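You operate a simulated robot arm through the tools that you are given. There is no shell and no other tool. Be economical: measure what you need, move in short steps, check, and stop when the job is done.

The job below is to be done with a simulated two-armed robot. You get a single attempt, and the scene is never put back.

JOB
Fetch the white can with a blue button and stand it on the low shelf under the bath dials. Put the small pink can on the top of the side table away on the top of the side bench. Shut the front left glass door of the far machine. Fetch the pink can from the top of the trial bench and set it in the blue bin there. Take the tape strip from the top of the trial bench and leave it on the shelf of the trial bench. Open the drawer of the set-down table, fetch the folded yellow cloth from the top of the shelf at the near conveyor and set it in the inside of the table drawer, then shut the drawer. Turn the speed dial of the near conveyor to 3.0. Press the far less key three times. Put the medium white can with a crimped valve on the free top of the set-down table. Put the small jug on the trolley deck away on the left end of the bench with taps. Take the cup from the left end of the bench with taps and leave it in the small grey bin. Do these in any order. Set down upright: white can with a blue button, small pink can, medium white can with a crimped valve, small jug, cup.

Only the result counts: the job must be done as asked and must still hold three seconds after the hand-in. Knocking over, shifting, dropping, spilling or breaking anything else fails it. Flat cloth is picked up by pressing the open fingertips on it (5 to 10 N) and closing them slowly along it; thin cloth reads only 2 to 8 mm in the jaws.

ROBOT AND FRAMES
Two 6-joint arms with two-finger parallel grippers on one trunk, on a base that drives. Base frame: it is fixed to the floor where the robot stands at the start and does not move with it; the origin is under the middle of the robot, x ahead of it, y to its left, z up; the surface under the hand at the start is at about z = 0.9. Units: m, degrees, N and s.
The left shoulder is at the start at [-0.077, 0.177, 0.832], the right one opposite. With the tool pointing down near the work surface each hand reaches from about 0.1 to 0.7 m from the robot's upright axis, wherever it stands, measured 20 degrees to its own side. Places, roughly: blue bin (19x17x9 cm) [-1.8, 1, 0.9]; cup [-0.75, 3.5, 1]; drawer of the set-down table [2.6, -2.1, 0.8]; far less key [5.7, 0.7, 0.8]; folded yellow cloth (10x8x3 cm) [0.5, 0.7, 0.9]; free top of the set-down table [2.6, -2.2, 0.9]; front left glass door of the far machine [5.7, 0.8, 1.4]; inside of the table drawer [2.6, -2.2, 0.8]; left end of the bench with taps [-1, 3.4, 0.9]; low shelf under the bath dials [3.5, 3.3, 0.3]; medium white can with a crimped va (5x5x14 cm) [3.5, 0, 0.9]; pink can (5x5x14 cm) [-2, 0.5, 0.9]; shelf of the trial bench [-1.9, 0.8, 0.3]; small grey bin (20x15x14 cm) [-2, 0.8, 0.9]; small jug [7.25, -2.5, 0.75]; small pink can (4x4x11 cm) [0.4, 0.2, 0.9]; speed dial of the near conveyor [1.1, 0.6, 0.9]; tape strip (16x5x3 cm) [-1.8, 0.5, 0.9]; top of the side bench [1.4, 3.4, 0.8]; white can with a blue button (5x5x15 cm) [0.5, 0.1, 0.9]. Payload 1.57 kg a hand.
The tool frame of a hand sits at the grasp point between the pads (the TCP): z along the fingers, y along the line on which they close. The tips reach 0.03 m beyond it. The gripper opens to 0.08 m. The fingers are 0.017 m wide and 0.012 m thick; the gripper's body (0.04 by 0.082 m) begins 0.08 m behind the TCP.
Orientation is told as [roll, pitch, yaw] about the base's x, y, z axes, in that order, counted from this pose: with the fingers straight down and closing along the base's y, the tool's x points along the base's -x, its y along +y and its z along -z.

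CONTROLS
- The arms move only by the tool jog_arm. It takes "left_increments", "right_increments" or both (then of equal length, played together; a hand with none holds still); each is a list that holds one entry, the list of rows, each a list of 7 numbers: the shift along the base's x, y, z in units of 30 mm (1.0 is 30 mm), then the turn, a rotation vector about the base's x, y, z in units of 6 degrees (1.0 is 6 degrees), then the closure, from 0 (fully open) to 1 (shut). In form: [[[x, y, z, ax, ay, az, gripper], ...]]. A call has 1 to 10 rows; each row shifts and turns the commanded pose from where the row before left it. A call with a number of a shift or a turn outside -1 to 1 is refused whole. Each row takes 0.2 s and may step no farther than 0.05 m and 8.6 degrees from the row before; otherwise, or with a gripper value out of range, the whole call is refused. Where a pose cannot be reached the arm comes as near as it can. A force on the tool above 40 N (or 10 N above the force at the start of the call, whichever is more), or a blocked arm, ends the call early, and 0.2 s more pass. The fingers move at their own pace (about 0.072 m/s each) and stop on an object; they squeeze with about 43 N. The grip force told is the motor's: it shows also when the fingers shut on nothing. Time passes only in rows, and 0.2 s behind the last, so rows that do not move let the fingers close. The reply holds the time, the measured pose of the TCP, the force on the tool along the base axes, the opening and the grip force, in the units named above and with some noise, with the torque about the TCP (base axes, N m) and any sound that the robot's microphone picked up.
- Cameras (640 x 400 px; columns grow to the right, rows downward): "scene" is now at [0.031, 0.026, 1.5516]; the picture's right is [0.32, -0.95, 0.00], its down [-0.73, -0.24, -0.64] and it looks along [0.61, 0.21, -0.77] (base axes); focal length 250 px, centre (320, 200). "left" rides on the left gripper at [0.072, 0.007, -0.122] in its tool frame; the picture's right is [-0.09, 1.00, 0.00], its down [-0.84, -0.08, -0.54] and it looks along [-0.54, -0.05, 0.84] (tool axes); focal length 238 px, centre (320, 200). "right" rides on the right gripper at [0.072, -0.007, -0.122] in its tool frame; the picture's right is [0.09, 1.00, 0.00], its down [-0.84, 0.08, -0.54] and it looks along [-0.54, 0.05, 0.84] (tool axes); focal length 238 px, centre (320, 200). There is no depth. A picture from a camera that has moved, and an enlarged one, comes with that camera's place and axes in the base frame and with its lens.
- capture(camera): a new picture of that camera. It takes no simulated time.
- raise_lower(by): slides the trunk up (or, below 0, down) by that many m; the arms and the scene camera ride with it, the base frame stays. It gives what a move gives, with no picture.
- roll_base(legs): drives the robot by 1 to 6 legs, each [ahead, left, turn to the left] in m, m and degrees, along the robot's own axes; the way and the turn of a leg run together, so that a leg with both is an arc; at most 1.5 m and 180 degrees a leg. The arms and the cameras ride along, it lands a little off, and it stops where it bumps. It gives what a move gives.
- head_to(pan, tilt): turns the head with the scene camera to pan (to the left, within 143 degrees either way) and tilt (down, from -29 to 69), counted from straight ahead of the robot. It gives what a move gives.
- close_up(camera, box): a new picture of the part [left, top, right, bottom] of that camera's present view, enlarged. It takes no simulated time.
- job_done(): hands the job in; it is judged then, once.

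Work in short steps. Places have to be worked out from the pictures, the camera data and where the tool is seen: move nearer, look again, correct. Check each grasp and each placing, and mend what went wrong. You have 535 turns and 328 pictures in all, those below and enlarged ones among them. Open the grippers and draw the arms clear of the work before you hand the job in, unless the task says otherwise; then end with one line.

The tools are called after "Request:" as name(argument=value, ...) on one line, values as JSON. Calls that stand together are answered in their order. jog_arm: Moves the arms, as the interface text tells. Its arguments: {"type":"object","properties":{"left_increments":{"type":"array","items":{"type":"array","items":{"type":"array","items":{"type":"number"}}}},"right_increments":{"type":"array","items":{"type":"array","items":{"type":"array","items":{"type":"number"}}}}},"required":[]} The other tools are called the same way: raise_lower (by) slides the trunk up or down; roll_base (legs) drives the base; head_to (pan, tilt) turns the head that bears the scene camera; capture (camera) takes a picture; close_up (camera, box) takes an enlarged picture of a part of a camera's view; job_done () hands the job in.

At the start:

```text
time_s: 0.0
left_position: [0.323, 0.3689, 1.1786]
left_orientation: [0.0, -0.1, -0.1]
left_contact_force: [0.6, 0.0, 0.5]
left_wrist_torque: [0.01, 0.0, 0.02]
left_gripper_width: 0.0799
left_finger_force: 0.0
right_position: [0.4107, 0.0453, 1.1994]
right_orientation: [0.0, 0.0, 0.0]
right_contact_force: [-0.7, -1.1, 0.8]
right_wrist_torque: [-0.04, -0.04, -0.01]
right_gripper_width: 0.0802
right_finger_force: 0.1
trunk travel left (down, up): [-0.275, 0.053]
robot x, y, heading: [-0.0008, 0.0046, -0.0]
head pan, tilt: [18.6, 50.0]
```

scene: 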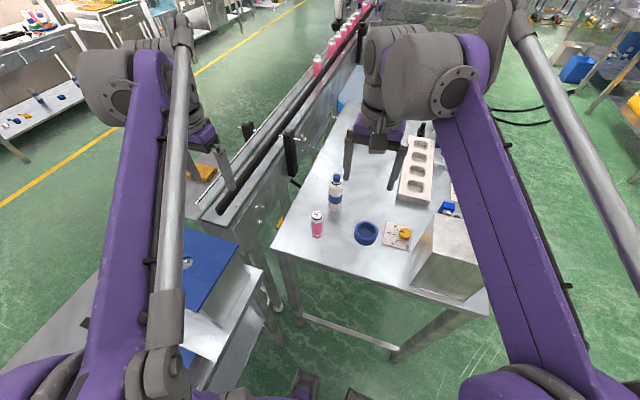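
right: 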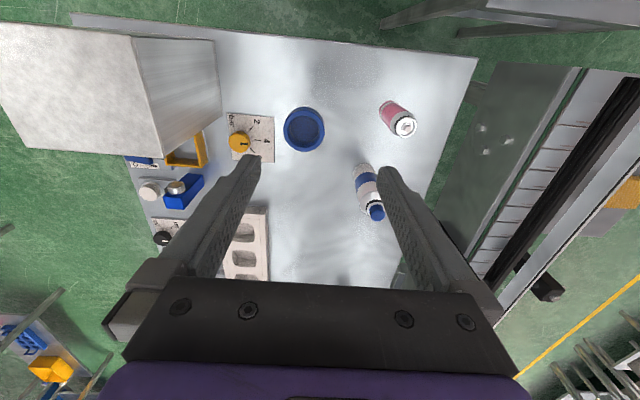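
left: 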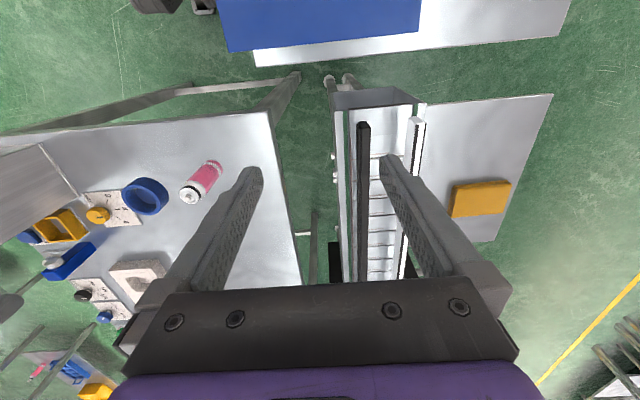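

I'll look around first to know the layout: left side, then right.

Request:
head_to(pan=60, tilt=15)

Request:
capture(camera="scene")

Request:
head_to(pan=130, tilt=15)

Request:
capture(camera="scene")

Request:
head_to(pan=-30, tilt=15)

Request:
capture(camera="scene")

Request:
head_to(pan=10, tilt=15)

Request:
capture(camera="scene")

```text
time_s: 1.1
left_position: [0.3227, 0.3697, 1.1786]
left_orientation: [0.0, -0.1, 0.1]
left_contact_force: [0.3, -0.6, -0.3]
left_wrist_torque: [-0.01, -0.01, 0.02]
left_gripper_width: 0.0802
left_finger_force: 0.1
right_position: [0.4114, 0.0455, 1.1999]
right_orientation: [-0.1, 0.0, 0.0]
right_contact_force: [-0.2, -0.4, 0.6]
right_wrist_torque: [0.01, 0.0, -0.02]
right_gripper_width: 0.0801
right_finger_force: 0.1
trunk travel left (down, up): [-0.275, 0.053]
robot x, y, heading: [-0.001, 0.0011, 0.1]
head pan, tilt: [60.0, 15.0]
```

```text
324 pictures are left
camera scene: at [0.0048, 0.0823, 1.6052], right [0.87, -0.5, 0.0], down [-0.13, -0.22, -0.97], along [0.48, 0.84, -0.26], focal length 250 px, centre (320, 200)
```

scene: 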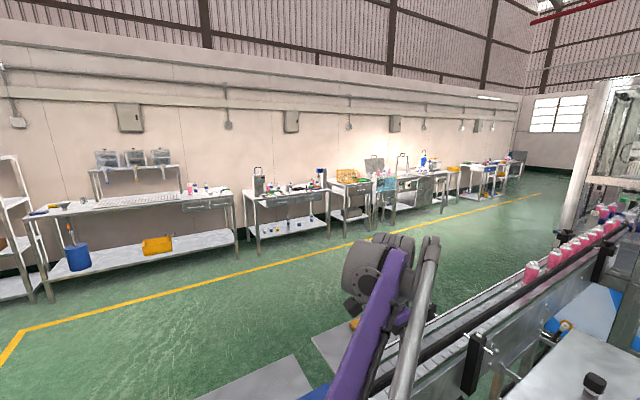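

```text
time_s: 2.5
left_position: [0.3234, 0.3702, 1.1793]
left_orientation: [0.0, 0.0, 0.0]
left_contact_force: [-0.1, -0.8, -0.8]
left_wrist_torque: [-0.05, -0.01, -0.01]
left_gripper_width: 0.08
left_finger_force: 0.0
right_position: [0.4113, 0.0475, 1.1992]
right_orientation: [0.0, -0.1, 0.0]
right_contact_force: [0.0, -0.9, 0.1]
right_wrist_torque: [-0.03, -0.01, 0.0]
right_gripper_width: 0.0802
right_finger_force: 0.1
trunk travel left (down, up): [-0.275, 0.053]
robot x, y, heading: [0.0002, -0.0018, 0.1]
head pan, tilt: [130.0, 15.0]
```

```text
323 pictures are left
camera scene: at [-0.102, 0.073, 1.6053], right [0.77, 0.64, 0.0], down [0.17, -0.2, -0.97], along [-0.62, 0.74, -0.26], focal length 250 px, centre (320, 200)
```

scene: 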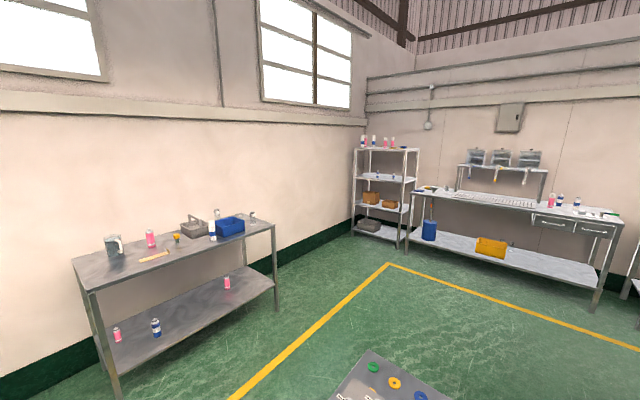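

```text
time_s: 5.0
left_position: [0.3218, 0.3695, 1.1774]
left_orientation: [0.0, 0.0, 0.0]
left_contact_force: [0.3, 0.6, 0.1]
left_wrist_torque: [0.03, -0.01, -0.02]
left_gripper_width: 0.0797
left_finger_force: 0.0
right_position: [0.4119, 0.0475, 1.1998]
right_orientation: [0.0, -0.1, 0.0]
right_contact_force: [0.2, -0.3, 0.2]
right_wrist_torque: [0.01, -0.03, 0.0]
right_gripper_width: 0.0801
right_finger_force: 0.1
trunk travel left (down, up): [-0.275, 0.053]
robot x, y, heading: [0.004, -0.0026, 0.1]
head pan, tilt: [-30.0, 15.0]
```

```text
322 pictures are left
camera scene: at [0.0389, -0.0453, 1.6053], right [-0.5, -0.87, 0.0], down [-0.22, 0.13, -0.97], along [0.84, -0.48, -0.26], focal length 250 px, centre (320, 200)
```

scene: 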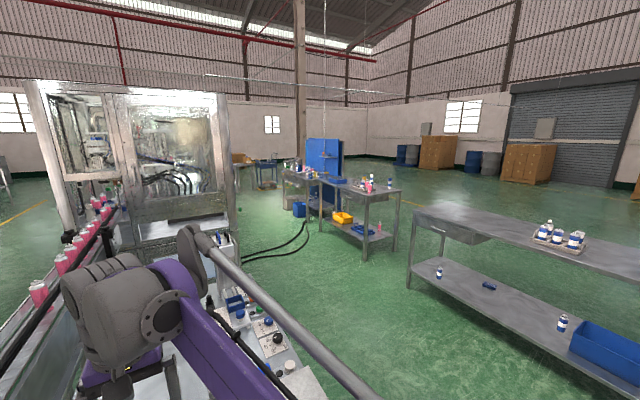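

```text
time_s: 6.0
left_position: [0.3224, 0.3692, 1.1792]
left_orientation: [0.0, 0.0, -0.1]
left_contact_force: [-0.5, -0.5, -0.5]
left_wrist_torque: [-0.01, 0.02, -0.03]
left_gripper_width: 0.0798
left_finger_force: 0.1
right_position: [0.4105, 0.0469, 1.2001]
right_orientation: [0.1, 0.0, -0.1]
right_contact_force: [0.1, -0.2, 0.2]
right_wrist_torque: [0.0, -0.01, -0.02]
right_gripper_width: 0.0798
right_finger_force: 0.0
trunk travel left (down, up): [-0.275, 0.053]
robot x, y, heading: [-0.0014, 0.0025, -0.1]
head pan, tilt: [10.0, 15.0]
```

```text
321 pictures are left
camera scene: at [0.05, 0.0176, 1.6053], right [0.17, -0.98, 0.0], down [-0.25, -0.04, -0.97], along [0.95, 0.17, -0.26], focal length 250 px, centre (320, 200)
```

scene: 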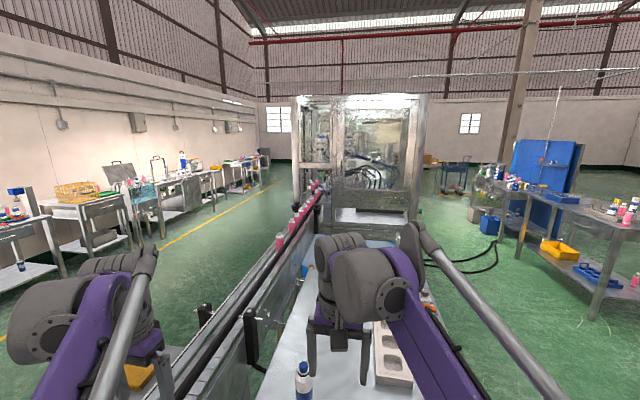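

The two cans are in front at about (0.41,0.16) and (0.525,0.137). I'll move the left hand over the small pink can while drawing the right hand aside.

Request:
jog_arm(left_increments=[[[0.375, -0.88, 0, 0, 0, 0, 0], [0.375, -0.88, 0, 0, 0, 0, 0], [0.375, -0.88, 0, 0, 0, 0, 0], [0.375, -0.88, 0, 0, 0, 0, 0], [0.375, -0.88, 0, 0, 0, 0, 0], [0.375, -0.88, 0, 0, 0, 0, 0], [0.375, -0.88, 0, 0, 0, 0, 0], [0.375, -0.88, 0, 0, 0, 0, 0]]], right_increments=[[[0, -1, 0, 0, 0, 0, 0], [0, -1, 0, 0, 0, 0, 0], [0, -1, 0, 0, 0, 0, 0], [0, -1, 0, 0, 0, 0, 0], [0, -1, 0, 0, 0, 0, 0], [0, 0, 0, 0, 0, 0, 0], [0, 0, 0, 0, 0, 0, 0], [0, 0, 0, 0, 0, 0, 0]]])

Request:
capture(camera="left")

Request:
head_to(pan=10, tilt=50)

Request:
capture(camera="scene")

```text
time_s: 7.8
left_position: [0.4138, 0.1574, 1.1795]
left_orientation: [0.0, 0.0, -0.1]
left_contact_force: [0.4, 0.2, 0.3]
left_wrist_torque: [0.03, -0.04, 0.01]
left_gripper_width: 0.0801
left_finger_force: 0.1
right_position: [0.4133, -0.1038, 1.1993]
right_orientation: [0.0, 0.1, 0.0]
right_contact_force: [0.8, 1.1, -0.2]
right_wrist_torque: [-0.01, -0.01, 0.0]
right_gripper_width: 0.08
right_finger_force: 0.2
trunk travel left (down, up): [-0.275, 0.053]
robot x, y, heading: [-0.0014, -0.0012, -0.1]
head pan, tilt: [10.0, 15.0]
```

```text
320 pictures are left
camera left: at [0.3411, 0.1649, 1.3005], right [0.09, 1.0, 0.0], down [0.84, -0.08, 0.54], along [0.54, -0.05, -0.84], focal length 238 px, centre (320, 200)
```

left: 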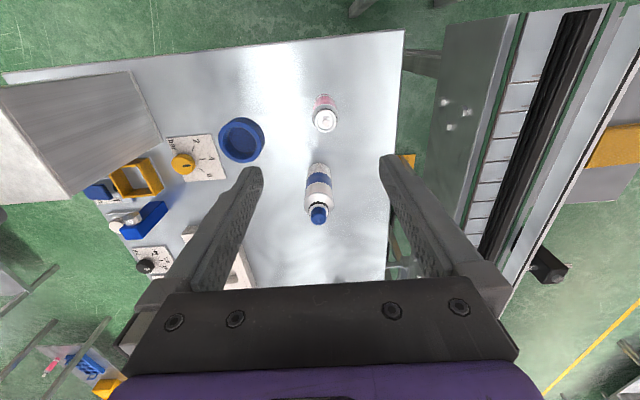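

```text
time_s: 8.8
left_position: [0.4125, 0.1586, 1.1785]
left_orientation: [0.0, 0.0, -0.1]
left_contact_force: [-0.3, 0.2, -0.6]
left_wrist_torque: [-0.01, 0.0, 0.0]
left_gripper_width: 0.08
left_finger_force: 0.0
right_position: [0.4118, -0.1033, 1.2006]
right_orientation: [0.0, 0.0, 0.0]
right_contact_force: [0.1, 0.3, 0.0]
right_wrist_torque: [0.01, 0.0, 0.03]
right_gripper_width: 0.08
right_finger_force: 0.0
trunk travel left (down, up): [-0.275, 0.053]
robot x, y, heading: [-0.0014, 0.0005, 0.2]
head pan, tilt: [10.0, 50.0]
```

```text
319 pictures are left
camera scene: at [0.0339, 0.0147, 1.5516], right [0.17, -0.98, 0.0], down [-0.75, -0.13, -0.64], along [0.63, 0.11, -0.77], focal length 250 px, centre (320, 200)
```

scene: 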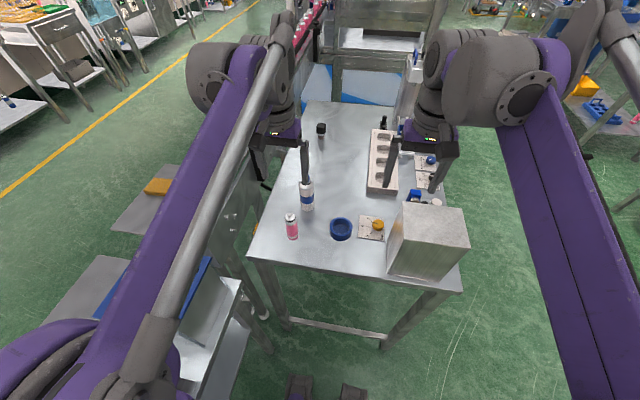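

The left hand is over the pink can at about (0.414,0.164). I descend and close.

Request:
jog_arm(left_increments=[[[0.04, 0.2, -1, 0, 0, 0, 0], [0, 0, -1, 0, 0, 0, 0], [0, 0, -1, 0, 0, 0, 0], [0, 0, -1, 0, 0, 0, 0], [0, 0, -1, 0, 0, 0, 0], [0, 0, -1, 0, 0, 0, 0], [0, 0, -1, 0, 0, 0, 0]]])

Request:
capture(camera="left")

```text
time_s: 10.4
left_position: [0.4143, 0.1633, 0.9649]
left_orientation: [0.0, 0.1, 0.0]
left_contact_force: [0.0, 0.4, 0.4]
left_wrist_torque: [-0.03, 0.0, 0.01]
left_gripper_width: 0.0799
left_finger_force: 0.0
right_position: [0.4121, -0.1036, 1.1999]
right_orientation: [-0.1, 0.0, 0.0]
right_contact_force: [0.5, 0.5, -0.4]
right_wrist_torque: [0.04, 0.03, -0.02]
right_gripper_width: 0.0801
right_finger_force: 0.0
trunk travel left (down, up): [-0.275, 0.053]
robot x, y, heading: [-0.0018, 0.0021, 0.1]
head pan, tilt: [10.0, 50.0]
```

```text
318 pictures are left
camera left: at [0.3411, 0.171, 1.0877], right [0.09, 1.0, 0.0], down [0.84, -0.08, 0.54], along [0.54, -0.05, -0.84], focal length 238 px, centre (320, 200)
```

left: 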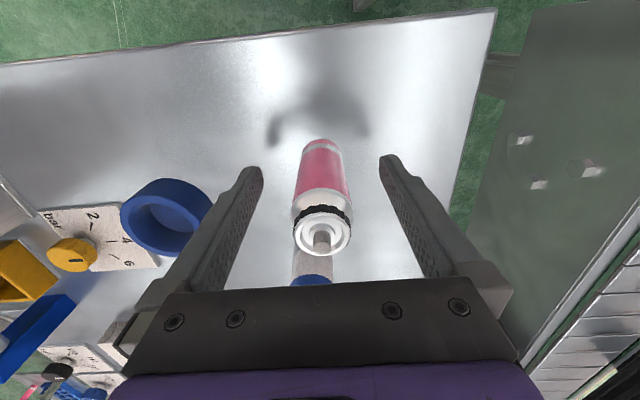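

The can sits well between the fingers. Close and lift.

Request:
jog_arm(left_increments=[[[0, 0, 0, 0, 0, 0, 0.4], [0, 0, 0, 0, 0, 0, 0.8], [0, 0, 0, 0, 0, 0, 1], [0, 0, 0, 0, 0, 0, 1], [0, 0, 1, 0, 0, 0, 1], [0, 0, 1, 0, 0, 0, 1], [0, 0, 1, 0, 0, 0, 1], [0, 0, 1, 0, 0, 0, 1], [0, 0, 1, 0, 0, 0, 1], [0, 0, 1, 0, 0, 0, 1]]])

Request:
capture(camera="left")

```text
time_s: 12.6
left_position: [0.413, 0.164, 1.1483]
left_orientation: [0.0, 0.0, 0.0]
left_contact_force: [0.9, 0.0, -0.4]
left_wrist_torque: [0.01, 0.04, -0.02]
left_gripper_width: 0.0337
left_finger_force: 41.5
right_position: [0.4108, -0.1035, 1.199]
right_orientation: [0.0, 0.0, 0.2]
right_contact_force: [0.0, -0.8, -0.2]
right_wrist_torque: [-0.01, -0.04, 0.0]
right_gripper_width: 0.0803
right_finger_force: 0.1
trunk travel left (down, up): [-0.275, 0.053]
robot x, y, heading: [-0.0003, 0.0029, 0.0]
head pan, tilt: [10.0, 50.0]
```

```text
317 pictures are left
camera left: at [0.3401, 0.1714, 1.2699], right [0.09, 1.0, 0.0], down [0.84, -0.08, 0.54], along [0.54, -0.05, -0.84], focal length 238 px, centre (320, 200)
```

left: 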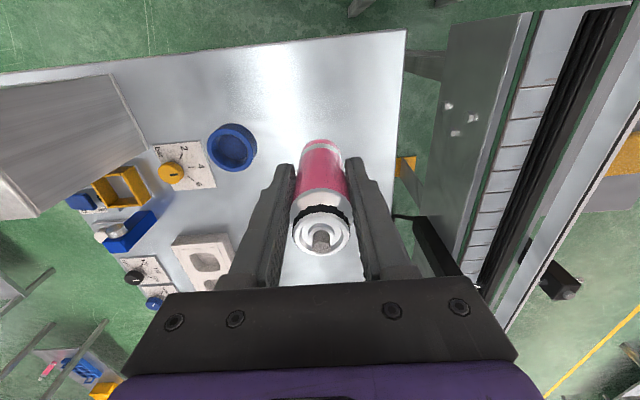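

Pink can held (34 mm). Now left hand retreats left while the right hand tilts to 30° below horizontal for a side grasp of the white can.

Request:
jog_arm(left_increments=[[[-0.2, 0.8, 0.1, 0, 0, 0, 1], [-0.2, 0.8, 0.1, 0, 0, 0, 1], [-0.2, 0.8, 0.1, 0, 0, 0, 1], [-0.2, 0.8, 0.1, 0, 0, 0, 1], [-0.2, 0.8, 0.1, 0, 0, 0, 1], [-0.2, 0.8, 0.1, 0, 0, 0, 1], [-0.2, 0.8, 0.1, 0, 0, 0, 1], [-0.2, 0.8, 0.1, 0, 0, 0, 1], [-0.2, 0.8, 0.1, 0, 0, 0, 1], [-0.2, 0.8, 0.1, 0, 0, 0, 1]]], right_increments=[[[0, 0, 0, 0, -1, 0, 0], [0, 0, 0, 0, -1, 0, 0], [0, 0, 0, 0, -1, 0, 0], [0, 0, 0, 0, -1, 0, 0], [0, 0, 0, 0, -1, 0, 0], [0, 0, 0, 0, -1, 0, 0], [0, 0, 0, 0, -1, 0, 0], [0, 0, 0, 0, -1, 0, 0], [0, 0, 0, 0, -1, 0, 0], [0, 0, 0, 0, -1, 0, 0]]])

Request:
capture(camera="scene")

```text
time_s: 14.8
left_position: [0.3528, 0.4049, 1.1781]
left_orientation: [0.0, 0.0, 0.0]
left_contact_force: [0.0, 0.1, -1.4]
left_wrist_torque: [0.0, 0.0, -0.04]
left_gripper_width: 0.0336
left_finger_force: 41.4
right_position: [0.4115, -0.103, 1.1999]
right_orientation: [0.1, -60.1, 0.0]
right_contact_force: [0.1, 0.6, -0.3]
right_wrist_torque: [0.01, 0.0, 0.02]
right_gripper_width: 0.0798
right_finger_force: 0.1
trunk travel left (down, up): [-0.275, 0.053]
robot x, y, heading: [0.0005, -0.0006, 0.2]
head pan, tilt: [10.0, 50.0]
```

```text
316 pictures are left
camera scene: at [0.0334, 0.0152, 1.5516], right [0.17, -0.98, 0.0], down [-0.75, -0.13, -0.64], along [0.63, 0.11, -0.77], focal length 250 px, centre (320, 200)
```

scene: 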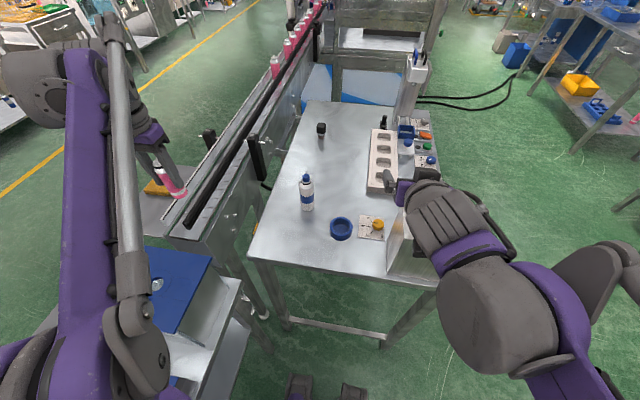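

White can is at about (0.52,0.141). Move the right hand to a pre-grasp point behind it.

Request:
jog_arm(right_increments=[[[-0.1, 0.9, -0.1, 0, 0, 0, 0], [-0.1, 0.9, -0.1, 0, 0, 0, 0], [-0.1, 0.9, -0.2, 0, 0, 0, 0], [-0.1, 0.9, -0.5, 0, 0, 0, 0], [0, 0.9, -0.7, 0, 0, 0, 0], [0, 0.9, -0.8, 0, 0, 0, 0], [0, 0.9, -0.8, 0, 0, 0, 0], [0, 0.9, -0.9, 0, 0, 0, 0], [0, 0.93, -0.9, 0, 0, 0, 0]]])

Request:
capture(camera="right")

Request:
capture(camera="scene")

```text
time_s: 16.8
left_position: [0.3545, 0.4045, 1.1779]
left_orientation: [-0.1, 0.0, 0.1]
left_contact_force: [-0.4, 0.0, -1.0]
left_wrist_torque: [-0.01, 0.01, 0.03]
left_gripper_width: 0.0339
left_finger_force: 42.1
right_position: [0.3994, 0.1416, 1.0489]
right_orientation: [-0.1, -60.0, 0.1]
right_contact_force: [0.4, 0.4, -0.4]
right_wrist_torque: [0.0, -0.01, -0.01]
right_gripper_width: 0.0797
right_finger_force: 0.0
trunk travel left (down, up): [-0.275, 0.053]
robot x, y, heading: [-0.002, 0.0002, 0.0]
head pan, tilt: [10.0, 50.0]
```

```text
315 pictures are left
camera right: at [0.2579, 0.1367, 1.0465], right [-0.05, 1.0, -0.08], down [-0.05, 0.08, 1.0], along [1.0, 0.05, 0.05], focal length 238 px, centre (320, 200)
```

right: 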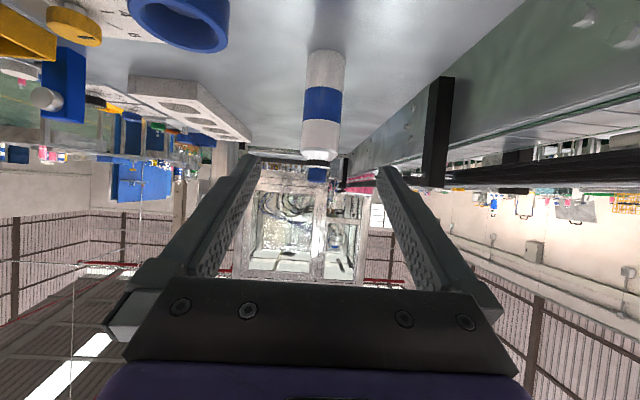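

```text
314 pictures are left
camera scene: at [0.0345, 0.0161, 1.5516], right [0.17, -0.98, 0.0], down [-0.75, -0.13, -0.64], along [0.63, 0.11, -0.77], focal length 250 px, centre (320, 200)
```

scene: 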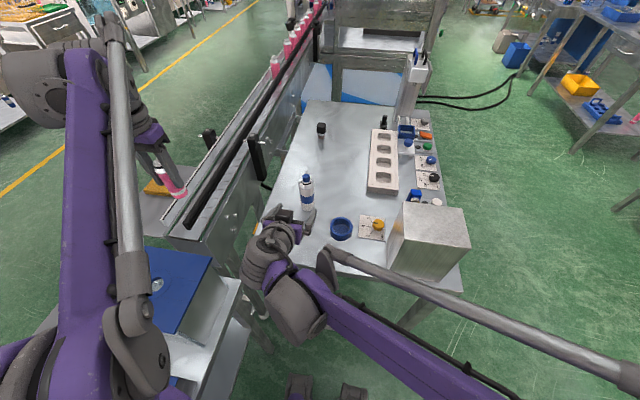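

The can is between finger lines, at about (0.522,0.144). Descend and advance around it.

Request:
jog_arm(right_increments=[[[0, 0.1, -0.9, 0, 0, 0, 0], [0, 0, -0.9, 0, 0, 0, 0], [0.2, 0, -0.85, 0, 0, 0, 0], [0.9, 0, 0, 0, 0, 0, 0], [1, 0, 0, 0, 0, 0, 0], [1, 0, 0, 0, 0, 0, 0], [1, 0, 0, 0, 0, 0, 0]]])

Request:
capture(camera="right")

```text
time_s: 18.4
left_position: [0.3524, 0.404, 1.1782]
left_orientation: [0.0, 0.0, 0.0]
left_contact_force: [-0.2, -0.3, -0.9]
left_wrist_torque: [0.02, -0.03, -0.01]
left_gripper_width: 0.0338
left_finger_force: 41.9
right_position: [0.5193, 0.1448, 0.9693]
right_orientation: [0.0, -59.9, -0.1]
right_contact_force: [-0.2, -1.1, 0.2]
right_wrist_torque: [-0.01, -0.02, 0.01]
right_gripper_width: 0.0801
right_finger_force: 0.0
trunk travel left (down, up): [-0.275, 0.053]
robot x, y, heading: [-0.0005, -0.0019, 0.0]
head pan, tilt: [10.0, 50.0]
```

```text
313 pictures are left
camera right: at [0.3786, 0.1392, 0.9665], right [-0.05, 1.0, -0.08], down [-0.05, 0.08, 1.0], along [1.0, 0.05, 0.05], focal length 238 px, centre (320, 200)
```

right: 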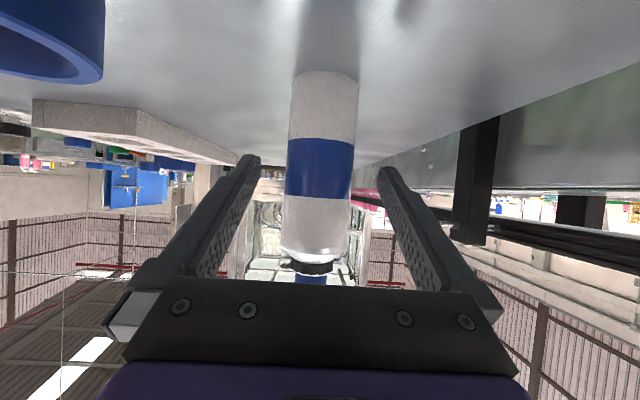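

Can centred. Close and lift.

Request:
jog_arm(right_increments=[[[0, 0, 0, 0, 0, 0, 0.4], [0, 0, 0, 0, 0, 0, 0.8], [0, 0, 0, 0, 0, 0, 1], [0, 0, 0, 0, 0, 0, 1], [0, 0, 1, 0, 0, 0, 1], [0, 0, 1, 0, 0, 0, 1], [-0.3, 0, 1, 0, 0, 0, 1], [-0.5, -0.3, 1, 0, 0, 0, 1], [-0.5, -0.5, 0.7, 0, 0, 0, 1], [-0.5, -0.5, 0, 0, 0, 0, 1]]])

Request:
capture(camera="right")

Request:
head_to(pan=90, tilt=40)

Request:
capture(camera="scene")

Request:
head_to(pan=140, tilt=50)

Request:
capture(camera="scene")

Request:
head_to(pan=-120, tilt=30)

Request:
capture(camera="scene")

```text
time_s: 20.6
left_position: [0.3537, 0.4029, 1.1774]
left_orientation: [0.0, 0.0, 0.0]
left_contact_force: [-0.7, 0.4, -0.9]
left_wrist_torque: [0.0, 0.0, -0.02]
left_gripper_width: 0.0338
left_finger_force: 40.7
right_position: [0.4672, 0.1067, 1.1127]
right_orientation: [0.2, -60.0, -0.2]
right_contact_force: [0.5, 0.5, -1.6]
right_wrist_torque: [-0.02, 0.02, 0.01]
right_gripper_width: 0.0435
right_finger_force: 43.1
trunk travel left (down, up): [-0.275, 0.053]
robot x, y, heading: [0.0029, 0.0029, -0.2]
head pan, tilt: [10.0, 50.0]
```

```text
312 pictures are left
camera right: at [0.3256, 0.0986, 1.109], right [-0.05, 1.0, -0.08], down [-0.05, 0.08, 1.0], along [1.0, 0.05, 0.05], focal length 238 px, centre (320, 200)
```

right: 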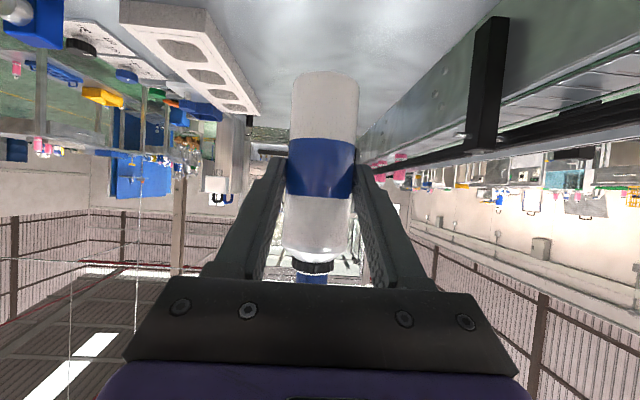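

```text
time_s: 22.2
left_position: [0.3538, 0.4034, 1.1779]
left_orientation: [0.1, 0.0, 0.0]
left_contact_force: [0.3, -0.3, -0.2]
left_wrist_torque: [-0.01, 0.01, 0.02]
left_gripper_width: 0.0336
left_finger_force: 41.4
right_position: [0.4681, 0.1054, 1.1122]
right_orientation: [0.1, -60.0, 0.0]
right_contact_force: [0.3, -0.7, -1.4]
right_wrist_torque: [-0.04, 0.04, 0.0]
right_gripper_width: 0.0436
right_finger_force: 43.0
trunk travel left (down, up): [-0.275, 0.053]
robot x, y, heading: [-0.0041, 0.0002, 0.1]
head pan, tilt: [90.0, 40.0]
```

```text
311 pictures are left
camera scene: at [-0.0417, 0.0865, 1.5657], right [1.0, 0.0, 0.0], down [0.0, -0.64, -0.77], along [0.0, 0.77, -0.64], focal length 250 px, centre (320, 200)
```

scene: 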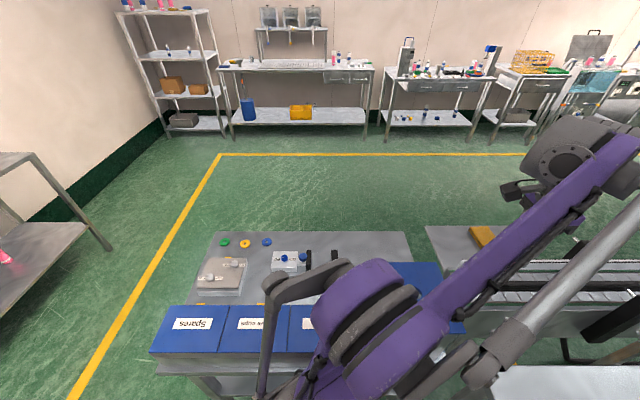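

```text
time_s: 23.3
left_position: [0.3533, 0.4039, 1.178]
left_orientation: [0.0, 0.0, 0.1]
left_contact_force: [0.3, -0.6, -1.0]
left_wrist_torque: [0.0, 0.01, 0.03]
left_gripper_width: 0.0337
left_finger_force: 41.1
right_position: [0.4687, 0.1047, 1.1116]
right_orientation: [0.0, -60.0, 0.1]
right_contact_force: [0.7, -0.2, -1.8]
right_wrist_torque: [0.02, 0.05, -0.01]
right_gripper_width: 0.0435
right_finger_force: 43.2
trunk travel left (down, up): [-0.275, 0.053]
robot x, y, heading: [0.002, 0.002, 0.0]
head pan, tilt: [140.0, 50.0]
```

```text
310 pictures are left
camera scene: at [-0.1007, 0.051, 1.5516], right [0.64, 0.77, 0.0], down [0.59, -0.49, -0.64], along [-0.49, 0.41, -0.77], focal length 250 px, centre (320, 200)
```

scene: 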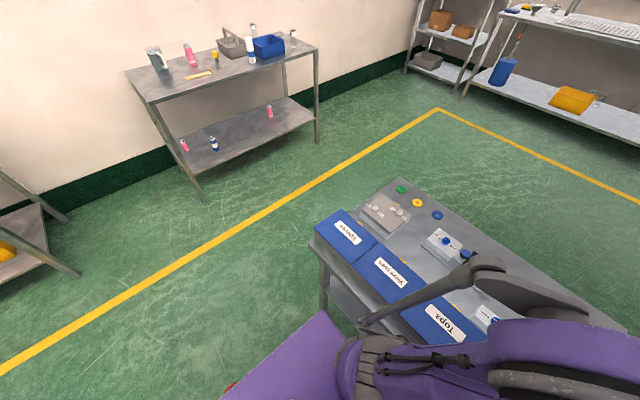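

```text
time_s: 27.0
left_position: [0.3545, 0.4041, 1.1792]
left_orientation: [0.0, 0.1, 0.0]
left_contact_force: [0.2, 0.0, -0.9]
left_wrist_torque: [-0.02, 0.01, -0.02]
left_gripper_width: 0.0334
left_finger_force: 41.2
right_position: [0.4685, 0.1046, 1.1107]
right_orientation: [0.0, -60.0, 0.0]
right_contact_force: [-0.2, 0.0, -1.3]
right_wrist_torque: [-0.02, 0.03, 0.02]
right_gripper_width: 0.0433
right_finger_force: 43.2
trunk travel left (down, up): [-0.275, 0.053]
robot x, y, heading: [0.0009, -0.0019, -0.2]
head pan, tilt: [-120.0, 30.0]
```

```text
309 pictures are left
camera scene: at [-0.087, -0.0769, 1.5811], right [-0.87, 0.5, 0.0], down [0.25, 0.43, -0.87], along [-0.43, -0.75, -0.5], focal length 250 px, centre (320, 200)
```

scene: 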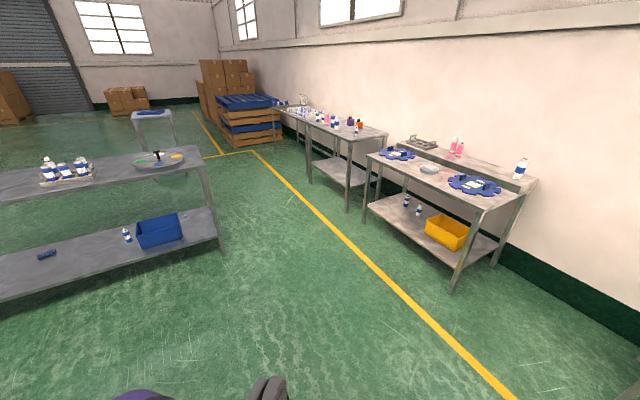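

Map is clear: I must back out of the pocket, then go left between the blue-bin bench and trial bench. First tuck the hands in a bit.

Request:
jog_arm(left_increments=[[[-0.3, -0.6, 0.2, 0, 0, 0, 1], [-0.3, -0.6, 0.2, 0, 0, 0, 1], [-0.3, -0.6, 0.2, 0, 0, 0, 1], [-0.3, -0.6, 0.2, 0, 0, 0, 1], [-0.3, -0.6, 0.2, 0, 0, 0, 1]]], right_increments=[[[-0.5, -0.8, 0.4, 0, 0, 0, 1], [-0.5, -0.8, 0.4, 0, 0, 0, 1], [-0.5, -0.8, 0.4, 0, 0, 0, 1], [-0.5, -0.8, 0.4, 0, 0, 0, 1], [-0.5, -0.8, 0.4, 0, 0, 0, 1]]])

Request:
roll_base(legs=[[-1.0, 0, 0], [0, 0, 90], [1.5, 0, 0]])

Request:
head_to(pan=-45, tilt=20)

Request:
capture(camera="scene")

```text
time_s: 28.2
left_position: [0.3082, 0.3124, 1.2105]
left_orientation: [0.0, -0.1, 0.0]
left_contact_force: [-0.3, 0.4, -0.7]
left_wrist_torque: [0.01, 0.0, -0.02]
left_gripper_width: 0.0336
left_finger_force: 41.5
right_position: [0.3936, -0.0153, 1.1712]
right_orientation: [0.1, -60.1, -0.1]
right_contact_force: [0.0, 0.1, -1.4]
right_wrist_torque: [0.02, 0.01, 0.02]
right_gripper_width: 0.0437
right_finger_force: 43.6
trunk travel left (down, up): [-0.275, 0.053]
robot x, y, heading: [-0.0025, -0.0029, 0.1]
head pan, tilt: [-120.0, 30.0]
```

```text
time_s: 44.3
left_position: [-1.3682, 1.8, 1.2095]
left_orientation: [0.0, 0.0, 91.2]
left_contact_force: [-0.2, 0.1, -0.2]
left_wrist_torque: [-0.01, 0.03, 0.0]
left_gripper_width: 0.0336
left_finger_force: 41.3
right_position: [-1.0452, 1.8929, 1.1698]
right_orientation: [0.0, -60.0, 91.2]
right_contact_force: [0.1, -0.1, -1.4]
right_wrist_torque: [-0.08, -0.04, -0.01]
right_gripper_width: 0.0433
right_finger_force: 43.0
trunk travel left (down, up): [-0.275, 0.053]
robot x, y, heading: [-1.0507, 1.4972, 91.4]
head pan, tilt: [-120.0, 30.0]
```

```text
time_s: 45.8
left_position: [-1.3695, 1.801, 1.2108]
left_orientation: [-0.1, 0.0, 91.2]
left_contact_force: [0.7, 0.9, -0.2]
left_wrist_torque: [-0.01, 0.04, 0.0]
left_gripper_width: 0.0334
left_finger_force: 41.5
right_position: [-1.0455, 1.8923, 1.1718]
right_orientation: [0.1, -60.1, 91.3]
right_contact_force: [-1.1, 0.0, -1.8]
right_wrist_torque: [-0.02, 0.03, 0.0]
right_gripper_width: 0.0436
right_finger_force: 42.6
trunk travel left (down, up): [-0.275, 0.053]
robot x, y, heading: [-1.05, 1.4929, 90.9]
head pan, tilt: [-45.0, 20.0]
```

```text
308 pictures are left
camera scene: at [-0.9849, 1.5245, 1.5971], right [0.72, -0.69, 0.0], down [-0.24, -0.25, -0.94], along [0.65, 0.68, -0.34], focal length 250 px, centre (320, 200)
```

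scene: 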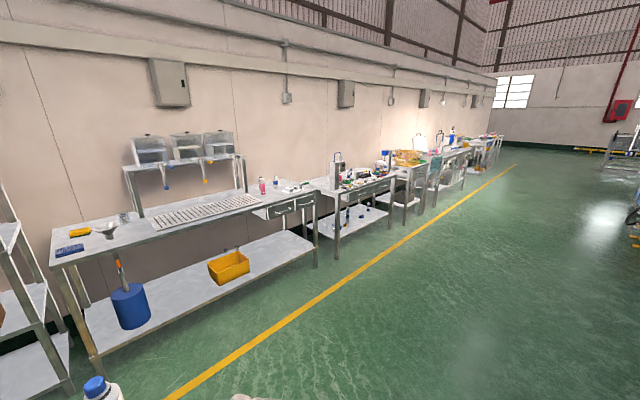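

Second bench (x 0.85–1.92, front edge y≈3.15) is the side bench. Drive sideways to x≈1.4 and close in to y≈2.5.

Request:
roll_base(legs=[[0, -1.3, -1], [0, -1.15, 0], [0.95, 0, 0]])

Request:
head_to(pan=0, tilt=40)

Request:
capture(camera="scene")

```text
time_s: 71.7
left_position: [0.9947, 2.8397, 1.2099]
left_orientation: [0.0, 0.0, 92.8]
left_contact_force: [-0.8, -0.3, 0.1]
left_wrist_torque: [-0.03, 0.02, -0.02]
left_gripper_width: 0.0334
left_finger_force: 41.7
right_position: [1.3151, 2.9408, 1.1704]
right_orientation: [-0.1, -60.0, 92.8]
right_contact_force: [-0.5, 0.0, -1.3]
right_wrist_torque: [-0.04, 0.0, 0.03]
right_gripper_width: 0.0432
right_finger_force: 43.3
trunk travel left (down, up): [-0.275, 0.053]
robot x, y, heading: [1.323, 2.5459, 92.9]
head pan, tilt: [-45.0, 20.0]
```

```text
time_s: 72.9
left_position: [0.9942, 2.8397, 1.21]
left_orientation: [0.0, -0.1, 92.8]
left_contact_force: [0.8, 0.2, -1.6]
left_wrist_torque: [0.02, 0.05, -0.01]
left_gripper_width: 0.0336
left_finger_force: 41.4
right_position: [1.3154, 2.9399, 1.1699]
right_orientation: [0.0, -60.0, 92.8]
right_contact_force: [-0.7, 0.1, -2.0]
right_wrist_torque: [-0.05, -0.01, 0.01]
right_gripper_width: 0.0434
right_finger_force: 42.9
trunk travel left (down, up): [-0.275, 0.053]
robot x, y, heading: [1.3214, 2.549, 92.9]
head pan, tilt: [0.0, 40.0]
```

```text
307 pictures are left
camera scene: at [1.3197, 2.5913, 1.5658], right [1.0, 0.05, 0.0], down [0.03, -0.64, -0.77], along [-0.04, 0.77, -0.64], focal length 250 px, centre (320, 200)
```

scene: 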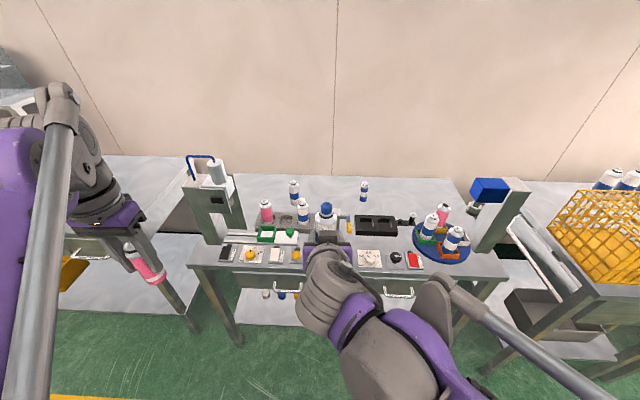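

The bench is crowded; my right hand blocks the view. Move it aside to the right and take an enlarged look.

Request:
jog_arm(right_increments=[[[1, -0.6, 0, 0, 0, 0, 1], [1, -0.6, 0, 0, 0, 0, 1], [1, -0.6, 0, 0, 0, 0, 1], [1, -0.6, 0, 0, 0, 0, 1], [1, -0.6, 0, 0, 0, 0, 1], [1, 0, 0, 0, 0, 0, 1]]])

Request:
close_up(camera="scene", box=[160, 130, 540, 367])

```text
time_s: 74.3
left_position: [0.9937, 2.841, 1.2101]
left_orientation: [0.0, 0.0, 92.8]
left_contact_force: [-0.1, 0.2, -1.5]
left_wrist_torque: [0.03, 0.01, 0.01]
left_gripper_width: 0.0335
left_finger_force: 41.7
right_position: [1.4925, 2.8628, 1.1709]
right_orientation: [0.0, -60.0, 92.6]
right_contact_force: [0.0, -0.1, -1.3]
right_wrist_torque: [-0.03, -0.04, -0.03]
right_gripper_width: 0.0435
right_finger_force: 43.4
right hand out of reach, approached as far as the arm can: row 5
trunk travel left (down, up): [-0.275, 0.053]
robot x, y, heading: [1.3219, 2.5471, 92.8]
head pan, tilt: [0.0, 40.0]
```

```text
1.68 times, centred on (350, 248) of scene
camera zoom: at [1.3187, 2.5916, 1.5658], right [1.0, 0.05, 0.0], down [0.03, -0.64, -0.77], along [-0.04, 0.76, -0.64], focal length 422 px, centre (270, 118)
```

zoom: 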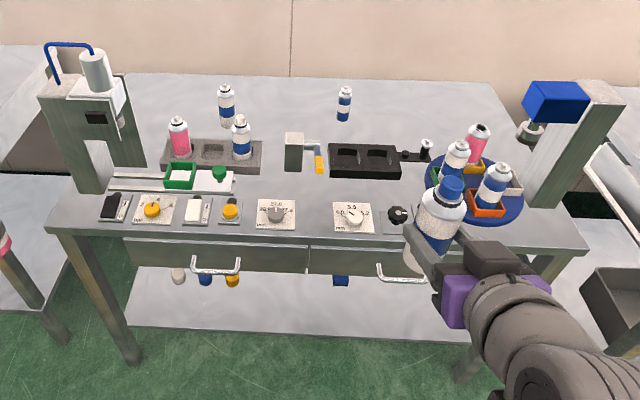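

Free spot chosen in the front middle, around (1.30,3.22), between dial strip and racks. Shift the base right/forward so the left hand can reach it, and bring the left hand above it.

Request:
roll_base(legs=[[0.1, -0.2, -2.5]])

Request:
jog_arm(left_increments=[[[0.2, 0.9, 0, 0, 0, 0, 1], [0.2, 0.9, 0, 0, 0, 0, 1], [0.2, 0.9, 0, 0, 0, 0, 1], [0.2, 0.9, 0, 0, 0, 0, 1], [0.2, 0.9, 0, 0, 0, 0, 1], [0.2, 0.9, 0, 0, 0, 0, 1], [0.2, 0.9, 0, 0, 0, 0, 1], [0.2, 0.5, 0, 0, 0, 0, 1]]])

Request:
capture(camera="left")

Request:
capture(camera="scene")

```text
time_s: 76.7
left_position: [1.2093, 2.9599, 1.2095]
left_orientation: [0.0, 0.0, 90.3]
left_contact_force: [0.0, 0.0, -0.1]
left_wrist_torque: [-0.03, -0.01, -0.01]
left_gripper_width: 0.0336
left_finger_force: 41.6
right_position: [1.7062, 2.9624, 1.171]
right_orientation: [0.0, -59.9, 90.2]
right_contact_force: [0.7, -0.1, -1.5]
right_wrist_torque: [-0.04, 0.0, -0.03]
right_gripper_width: 0.0434
right_finger_force: 42.3
trunk travel left (down, up): [-0.275, 0.053]
robot x, y, heading: [1.5253, 2.655, 90.2]
head pan, tilt: [0.0, 40.0]
```

```text
time_s: 78.5
left_position: [1.2562, 3.1673, 1.2083]
left_orientation: [0.1, -0.1, 90.3]
left_contact_force: [0.1, 0.6, -1.2]
left_wrist_torque: [-0.01, 0.03, 0.0]
left_gripper_width: 0.0338
left_finger_force: 41.4
right_position: [1.7073, 2.9624, 1.1712]
right_orientation: [-0.1, -59.9, 90.2]
right_contact_force: [-0.7, -1.2, -2.0]
right_wrist_torque: [-0.07, -0.03, 0.0]
right_gripper_width: 0.0436
right_finger_force: 43.0
trunk travel left (down, up): [-0.275, 0.053]
robot x, y, heading: [1.5222, 2.6536, 90.1]
head pan, tilt: [0.0, 40.0]
```

```text
305 pictures are left
camera left: at [1.2485, 3.0954, 1.3303], right [-1.0, 0.09, 0.0], down [0.07, 0.84, 0.54], along [0.05, 0.54, -0.84], focal length 238 px, centre (320, 200)
```

left: 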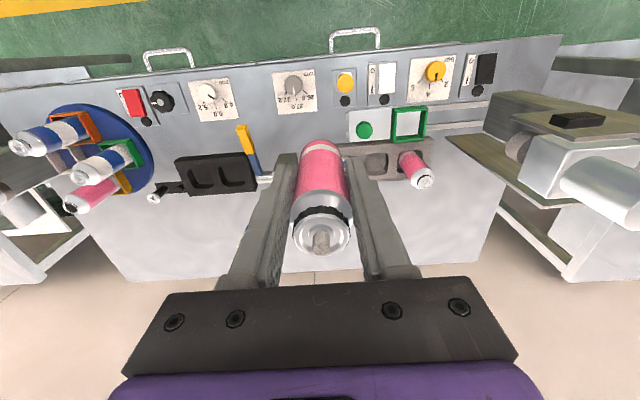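

```text
304 pictures are left
camera scene: at [1.5215, 2.6986, 1.5657], right [1.0, 0.0, 0.0], down [0.0, -0.64, -0.77], along [0.0, 0.77, -0.64], focal length 250 px, centre (320, 200)
```

scene: 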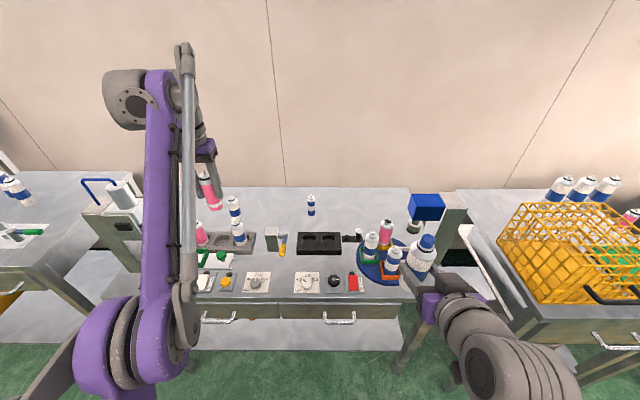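

Dial tops come out at z≈0.835, table z≈0.81. Enlarge the scene around the candidate spot.

Request:
close_up(camera="scene", box=[190, 190, 370, 302])

Request:
close_up(camera="left", box=[180, 50, 460, 225])

```text
3.56 times, centred on (280, 246) of scene
camera zoom: at [1.5215, 2.6986, 1.5657], right [1.0, 0.0, 0.0], down [0.0, -0.64, -0.77], along [0.0, 0.77, -0.64], focal length 890 px, centre (462, 36)
```

zoom: 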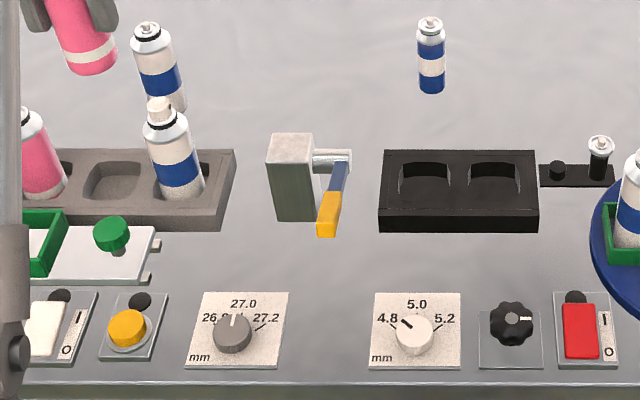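

```text
2.29 times, centred on (320, 138) of left
camera zoom: at [1.2485, 3.0954, 1.3303], right [-1.0, 0.09, 0.0], down [0.07, 0.84, 0.54], along [0.05, 0.54, -0.84], focal length 545 px, centre (320, 343)
```

zoom: 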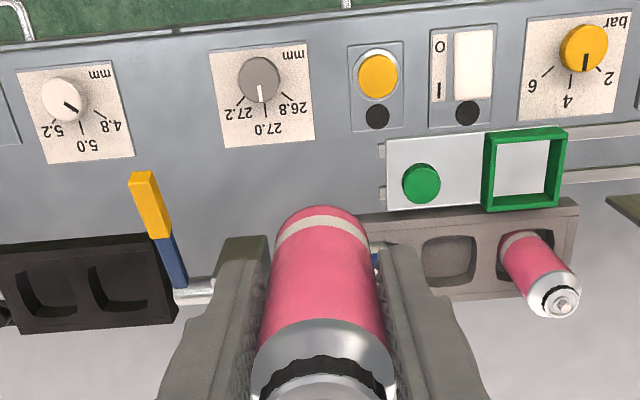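

I'll place it at (1.389,3.215), between the two dial panels and clear of the yellow handle. Move over and descend most of the way.

Request:
jog_arm(left_increments=[[[0.9, 0.3, 0, 0, 0, 0, 1], [0.9, 0.3, 0, 0, 0, 0, 1], [0.9, 0.3, 0, 0, 0, 0, 1], [0.9, 0.3, 0, 0, 0, 0, 1], [0.83, 0.4, 0, 0, 0, 0, 1]]])

Request:
jog_arm(left_increments=[[[0, 0, -1, 0, 0, 0, 1], [0, 0, -1, 0, 0, 0, 1], [0, 0, -1, 0, 0, 0, 1], [0, 0, -1, 0, 0, 0, 1], [0, 0, -1, 0, 0, 0, 1], [0, 0, -1, 0, 0, 0, 1], [0, 0, -1, 0, 0, 0, 1], [0, 0, -1, 0, 0, 0, 1], [0, 0, -1, 0, 0, 0, 1]]])

Request:
close_up(camera="scene", box=[190, 190, 370, 302])

Request:
capture(camera="left")

```text
time_s: 79.7
left_position: [1.3893, 3.1933, 1.1918]
left_orientation: [0.0, 0.0, 90.2]
left_contact_force: [-0.8, 0.7, -1.1]
left_wrist_torque: [-0.02, 0.05, 0.02]
left_gripper_width: 0.0339
left_finger_force: 41.1
left hand out of reach, approached as far as the arm can: row 2, 3, 4, 5
right_position: [1.7065, 2.9623, 1.1709]
right_orientation: [0.1, -59.8, 90.2]
right_contact_force: [0.6, 0.1, -1.2]
right_wrist_torque: [-0.05, 0.04, -0.01]
right_gripper_width: 0.0433
right_finger_force: 42.6
trunk travel left (down, up): [-0.275, 0.053]
robot x, y, heading: [1.5235, 2.6512, 90.2]
head pan, tilt: [0.0, 40.0]
```

```text
time_s: 81.7
left_position: [1.3905, 3.1887, 0.9227]
left_orientation: [0.0, -0.3, 90.2]
left_contact_force: [-0.2, 2.1, 31.3]
left_wrist_torque: [0.96, -0.03, -0.01]
left_gripper_width: 0.0337
left_finger_force: 40.9
right_position: [1.7069, 2.9597, 1.173]
right_orientation: [0.1, -60.0, 90.2]
right_contact_force: [0.2, 0.5, -1.9]
right_wrist_torque: [-0.05, 0.03, 0.0]
right_gripper_width: 0.0432
right_finger_force: 43.1
trunk travel left (down, up): [-0.275, 0.053]
robot x, y, heading: [1.5226, 2.6544, 90.2]
head pan, tilt: [0.0, 40.0]
```

```text
3.56 times, centred on (280, 246) of scene
camera zoom: at [1.5225, 2.6943, 1.5664], right [1.0, 0.0, 0.0], down [0.0, -0.64, -0.77], along [0.0, 0.77, -0.64], focal length 890 px, centre (462, 36)
```

zoom: 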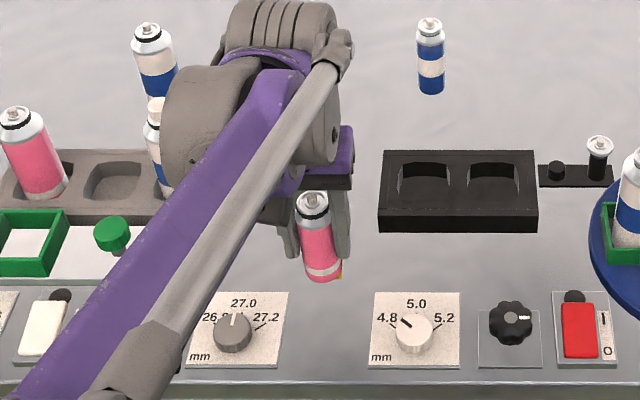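

```text
300 pictures are left
camera left: at [1.383, 3.1174, 1.0449], right [-1.0, 0.09, 0.0], down [0.07, 0.83, 0.55], along [0.05, 0.54, -0.84], focal length 238 px, centre (320, 200)
```

left: 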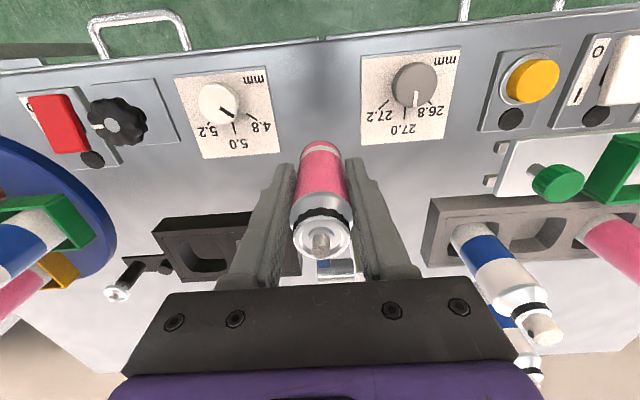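

There's a 31 N upward force with contact toward the far side—possibly the yellow handle. Lift back up right away and look.

Request:
jog_arm(left_increments=[[[0, 0, 1, 0, 0, 0, 1], [0, 0, 1, 0, 0, 0, 1], [0, 0, 1, 0, 0, 0, 1], [0, 0, 1, 0, 0, 0, 1], [-1, 0, 1, 0, 0, 0, 1], [-1, 0, 1, 0, 0, 0, 1], [-1, 0, 1, 0, 0, 0, 1], [-1, 0, 1, 0, 0, 0, 1]]])

Request:
close_up(camera="scene", box=[190, 190, 370, 302])

Request:
capture(camera="left")

```text
time_s: 83.5
left_position: [1.2651, 3.1929, 1.1578]
left_orientation: [0.0, 0.0, 90.2]
left_contact_force: [0.0, -0.3, -0.5]
left_wrist_torque: [-0.01, -0.01, 0.0]
left_gripper_width: 0.0336
left_finger_force: 41.0
right_position: [1.7059, 2.9623, 1.1718]
right_orientation: [-0.1, -59.8, 90.3]
right_contact_force: [-1.2, 0.4, -1.4]
right_wrist_torque: [-0.06, 0.0, -0.02]
right_gripper_width: 0.0431
right_finger_force: 42.9
trunk travel left (down, up): [-0.275, 0.053]
robot x, y, heading: [1.519, 2.6538, 90.2]
head pan, tilt: [0.0, 40.0]
```

```text
3.56 times, centred on (280, 246) of scene
camera zoom: at [1.5205, 2.6982, 1.5657], right [1.0, 0.0, 0.0], down [0.0, -0.64, -0.77], along [0.0, 0.77, -0.64], focal length 890 px, centre (462, 36)
```

zoom: 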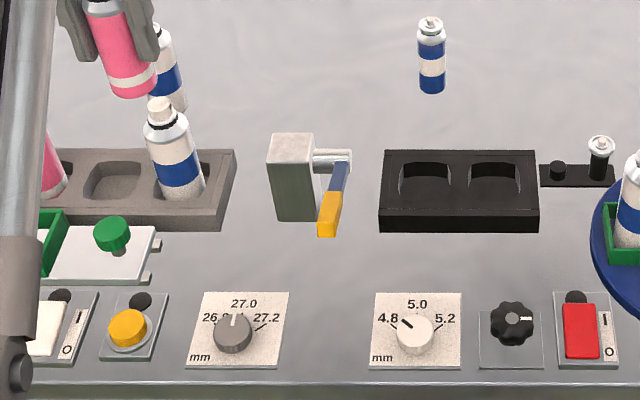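

```text
298 pictures are left
camera left: at [1.2584, 3.121, 1.2802], right [-1.0, 0.09, 0.0], down [0.07, 0.84, 0.54], along [0.05, 0.54, -0.84], focal length 238 px, centre (320, 200)
```

left: 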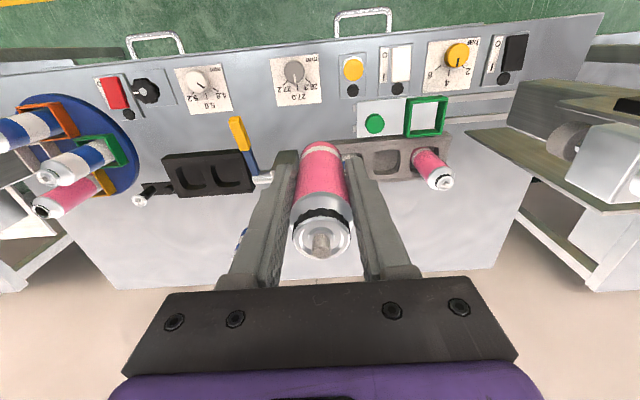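

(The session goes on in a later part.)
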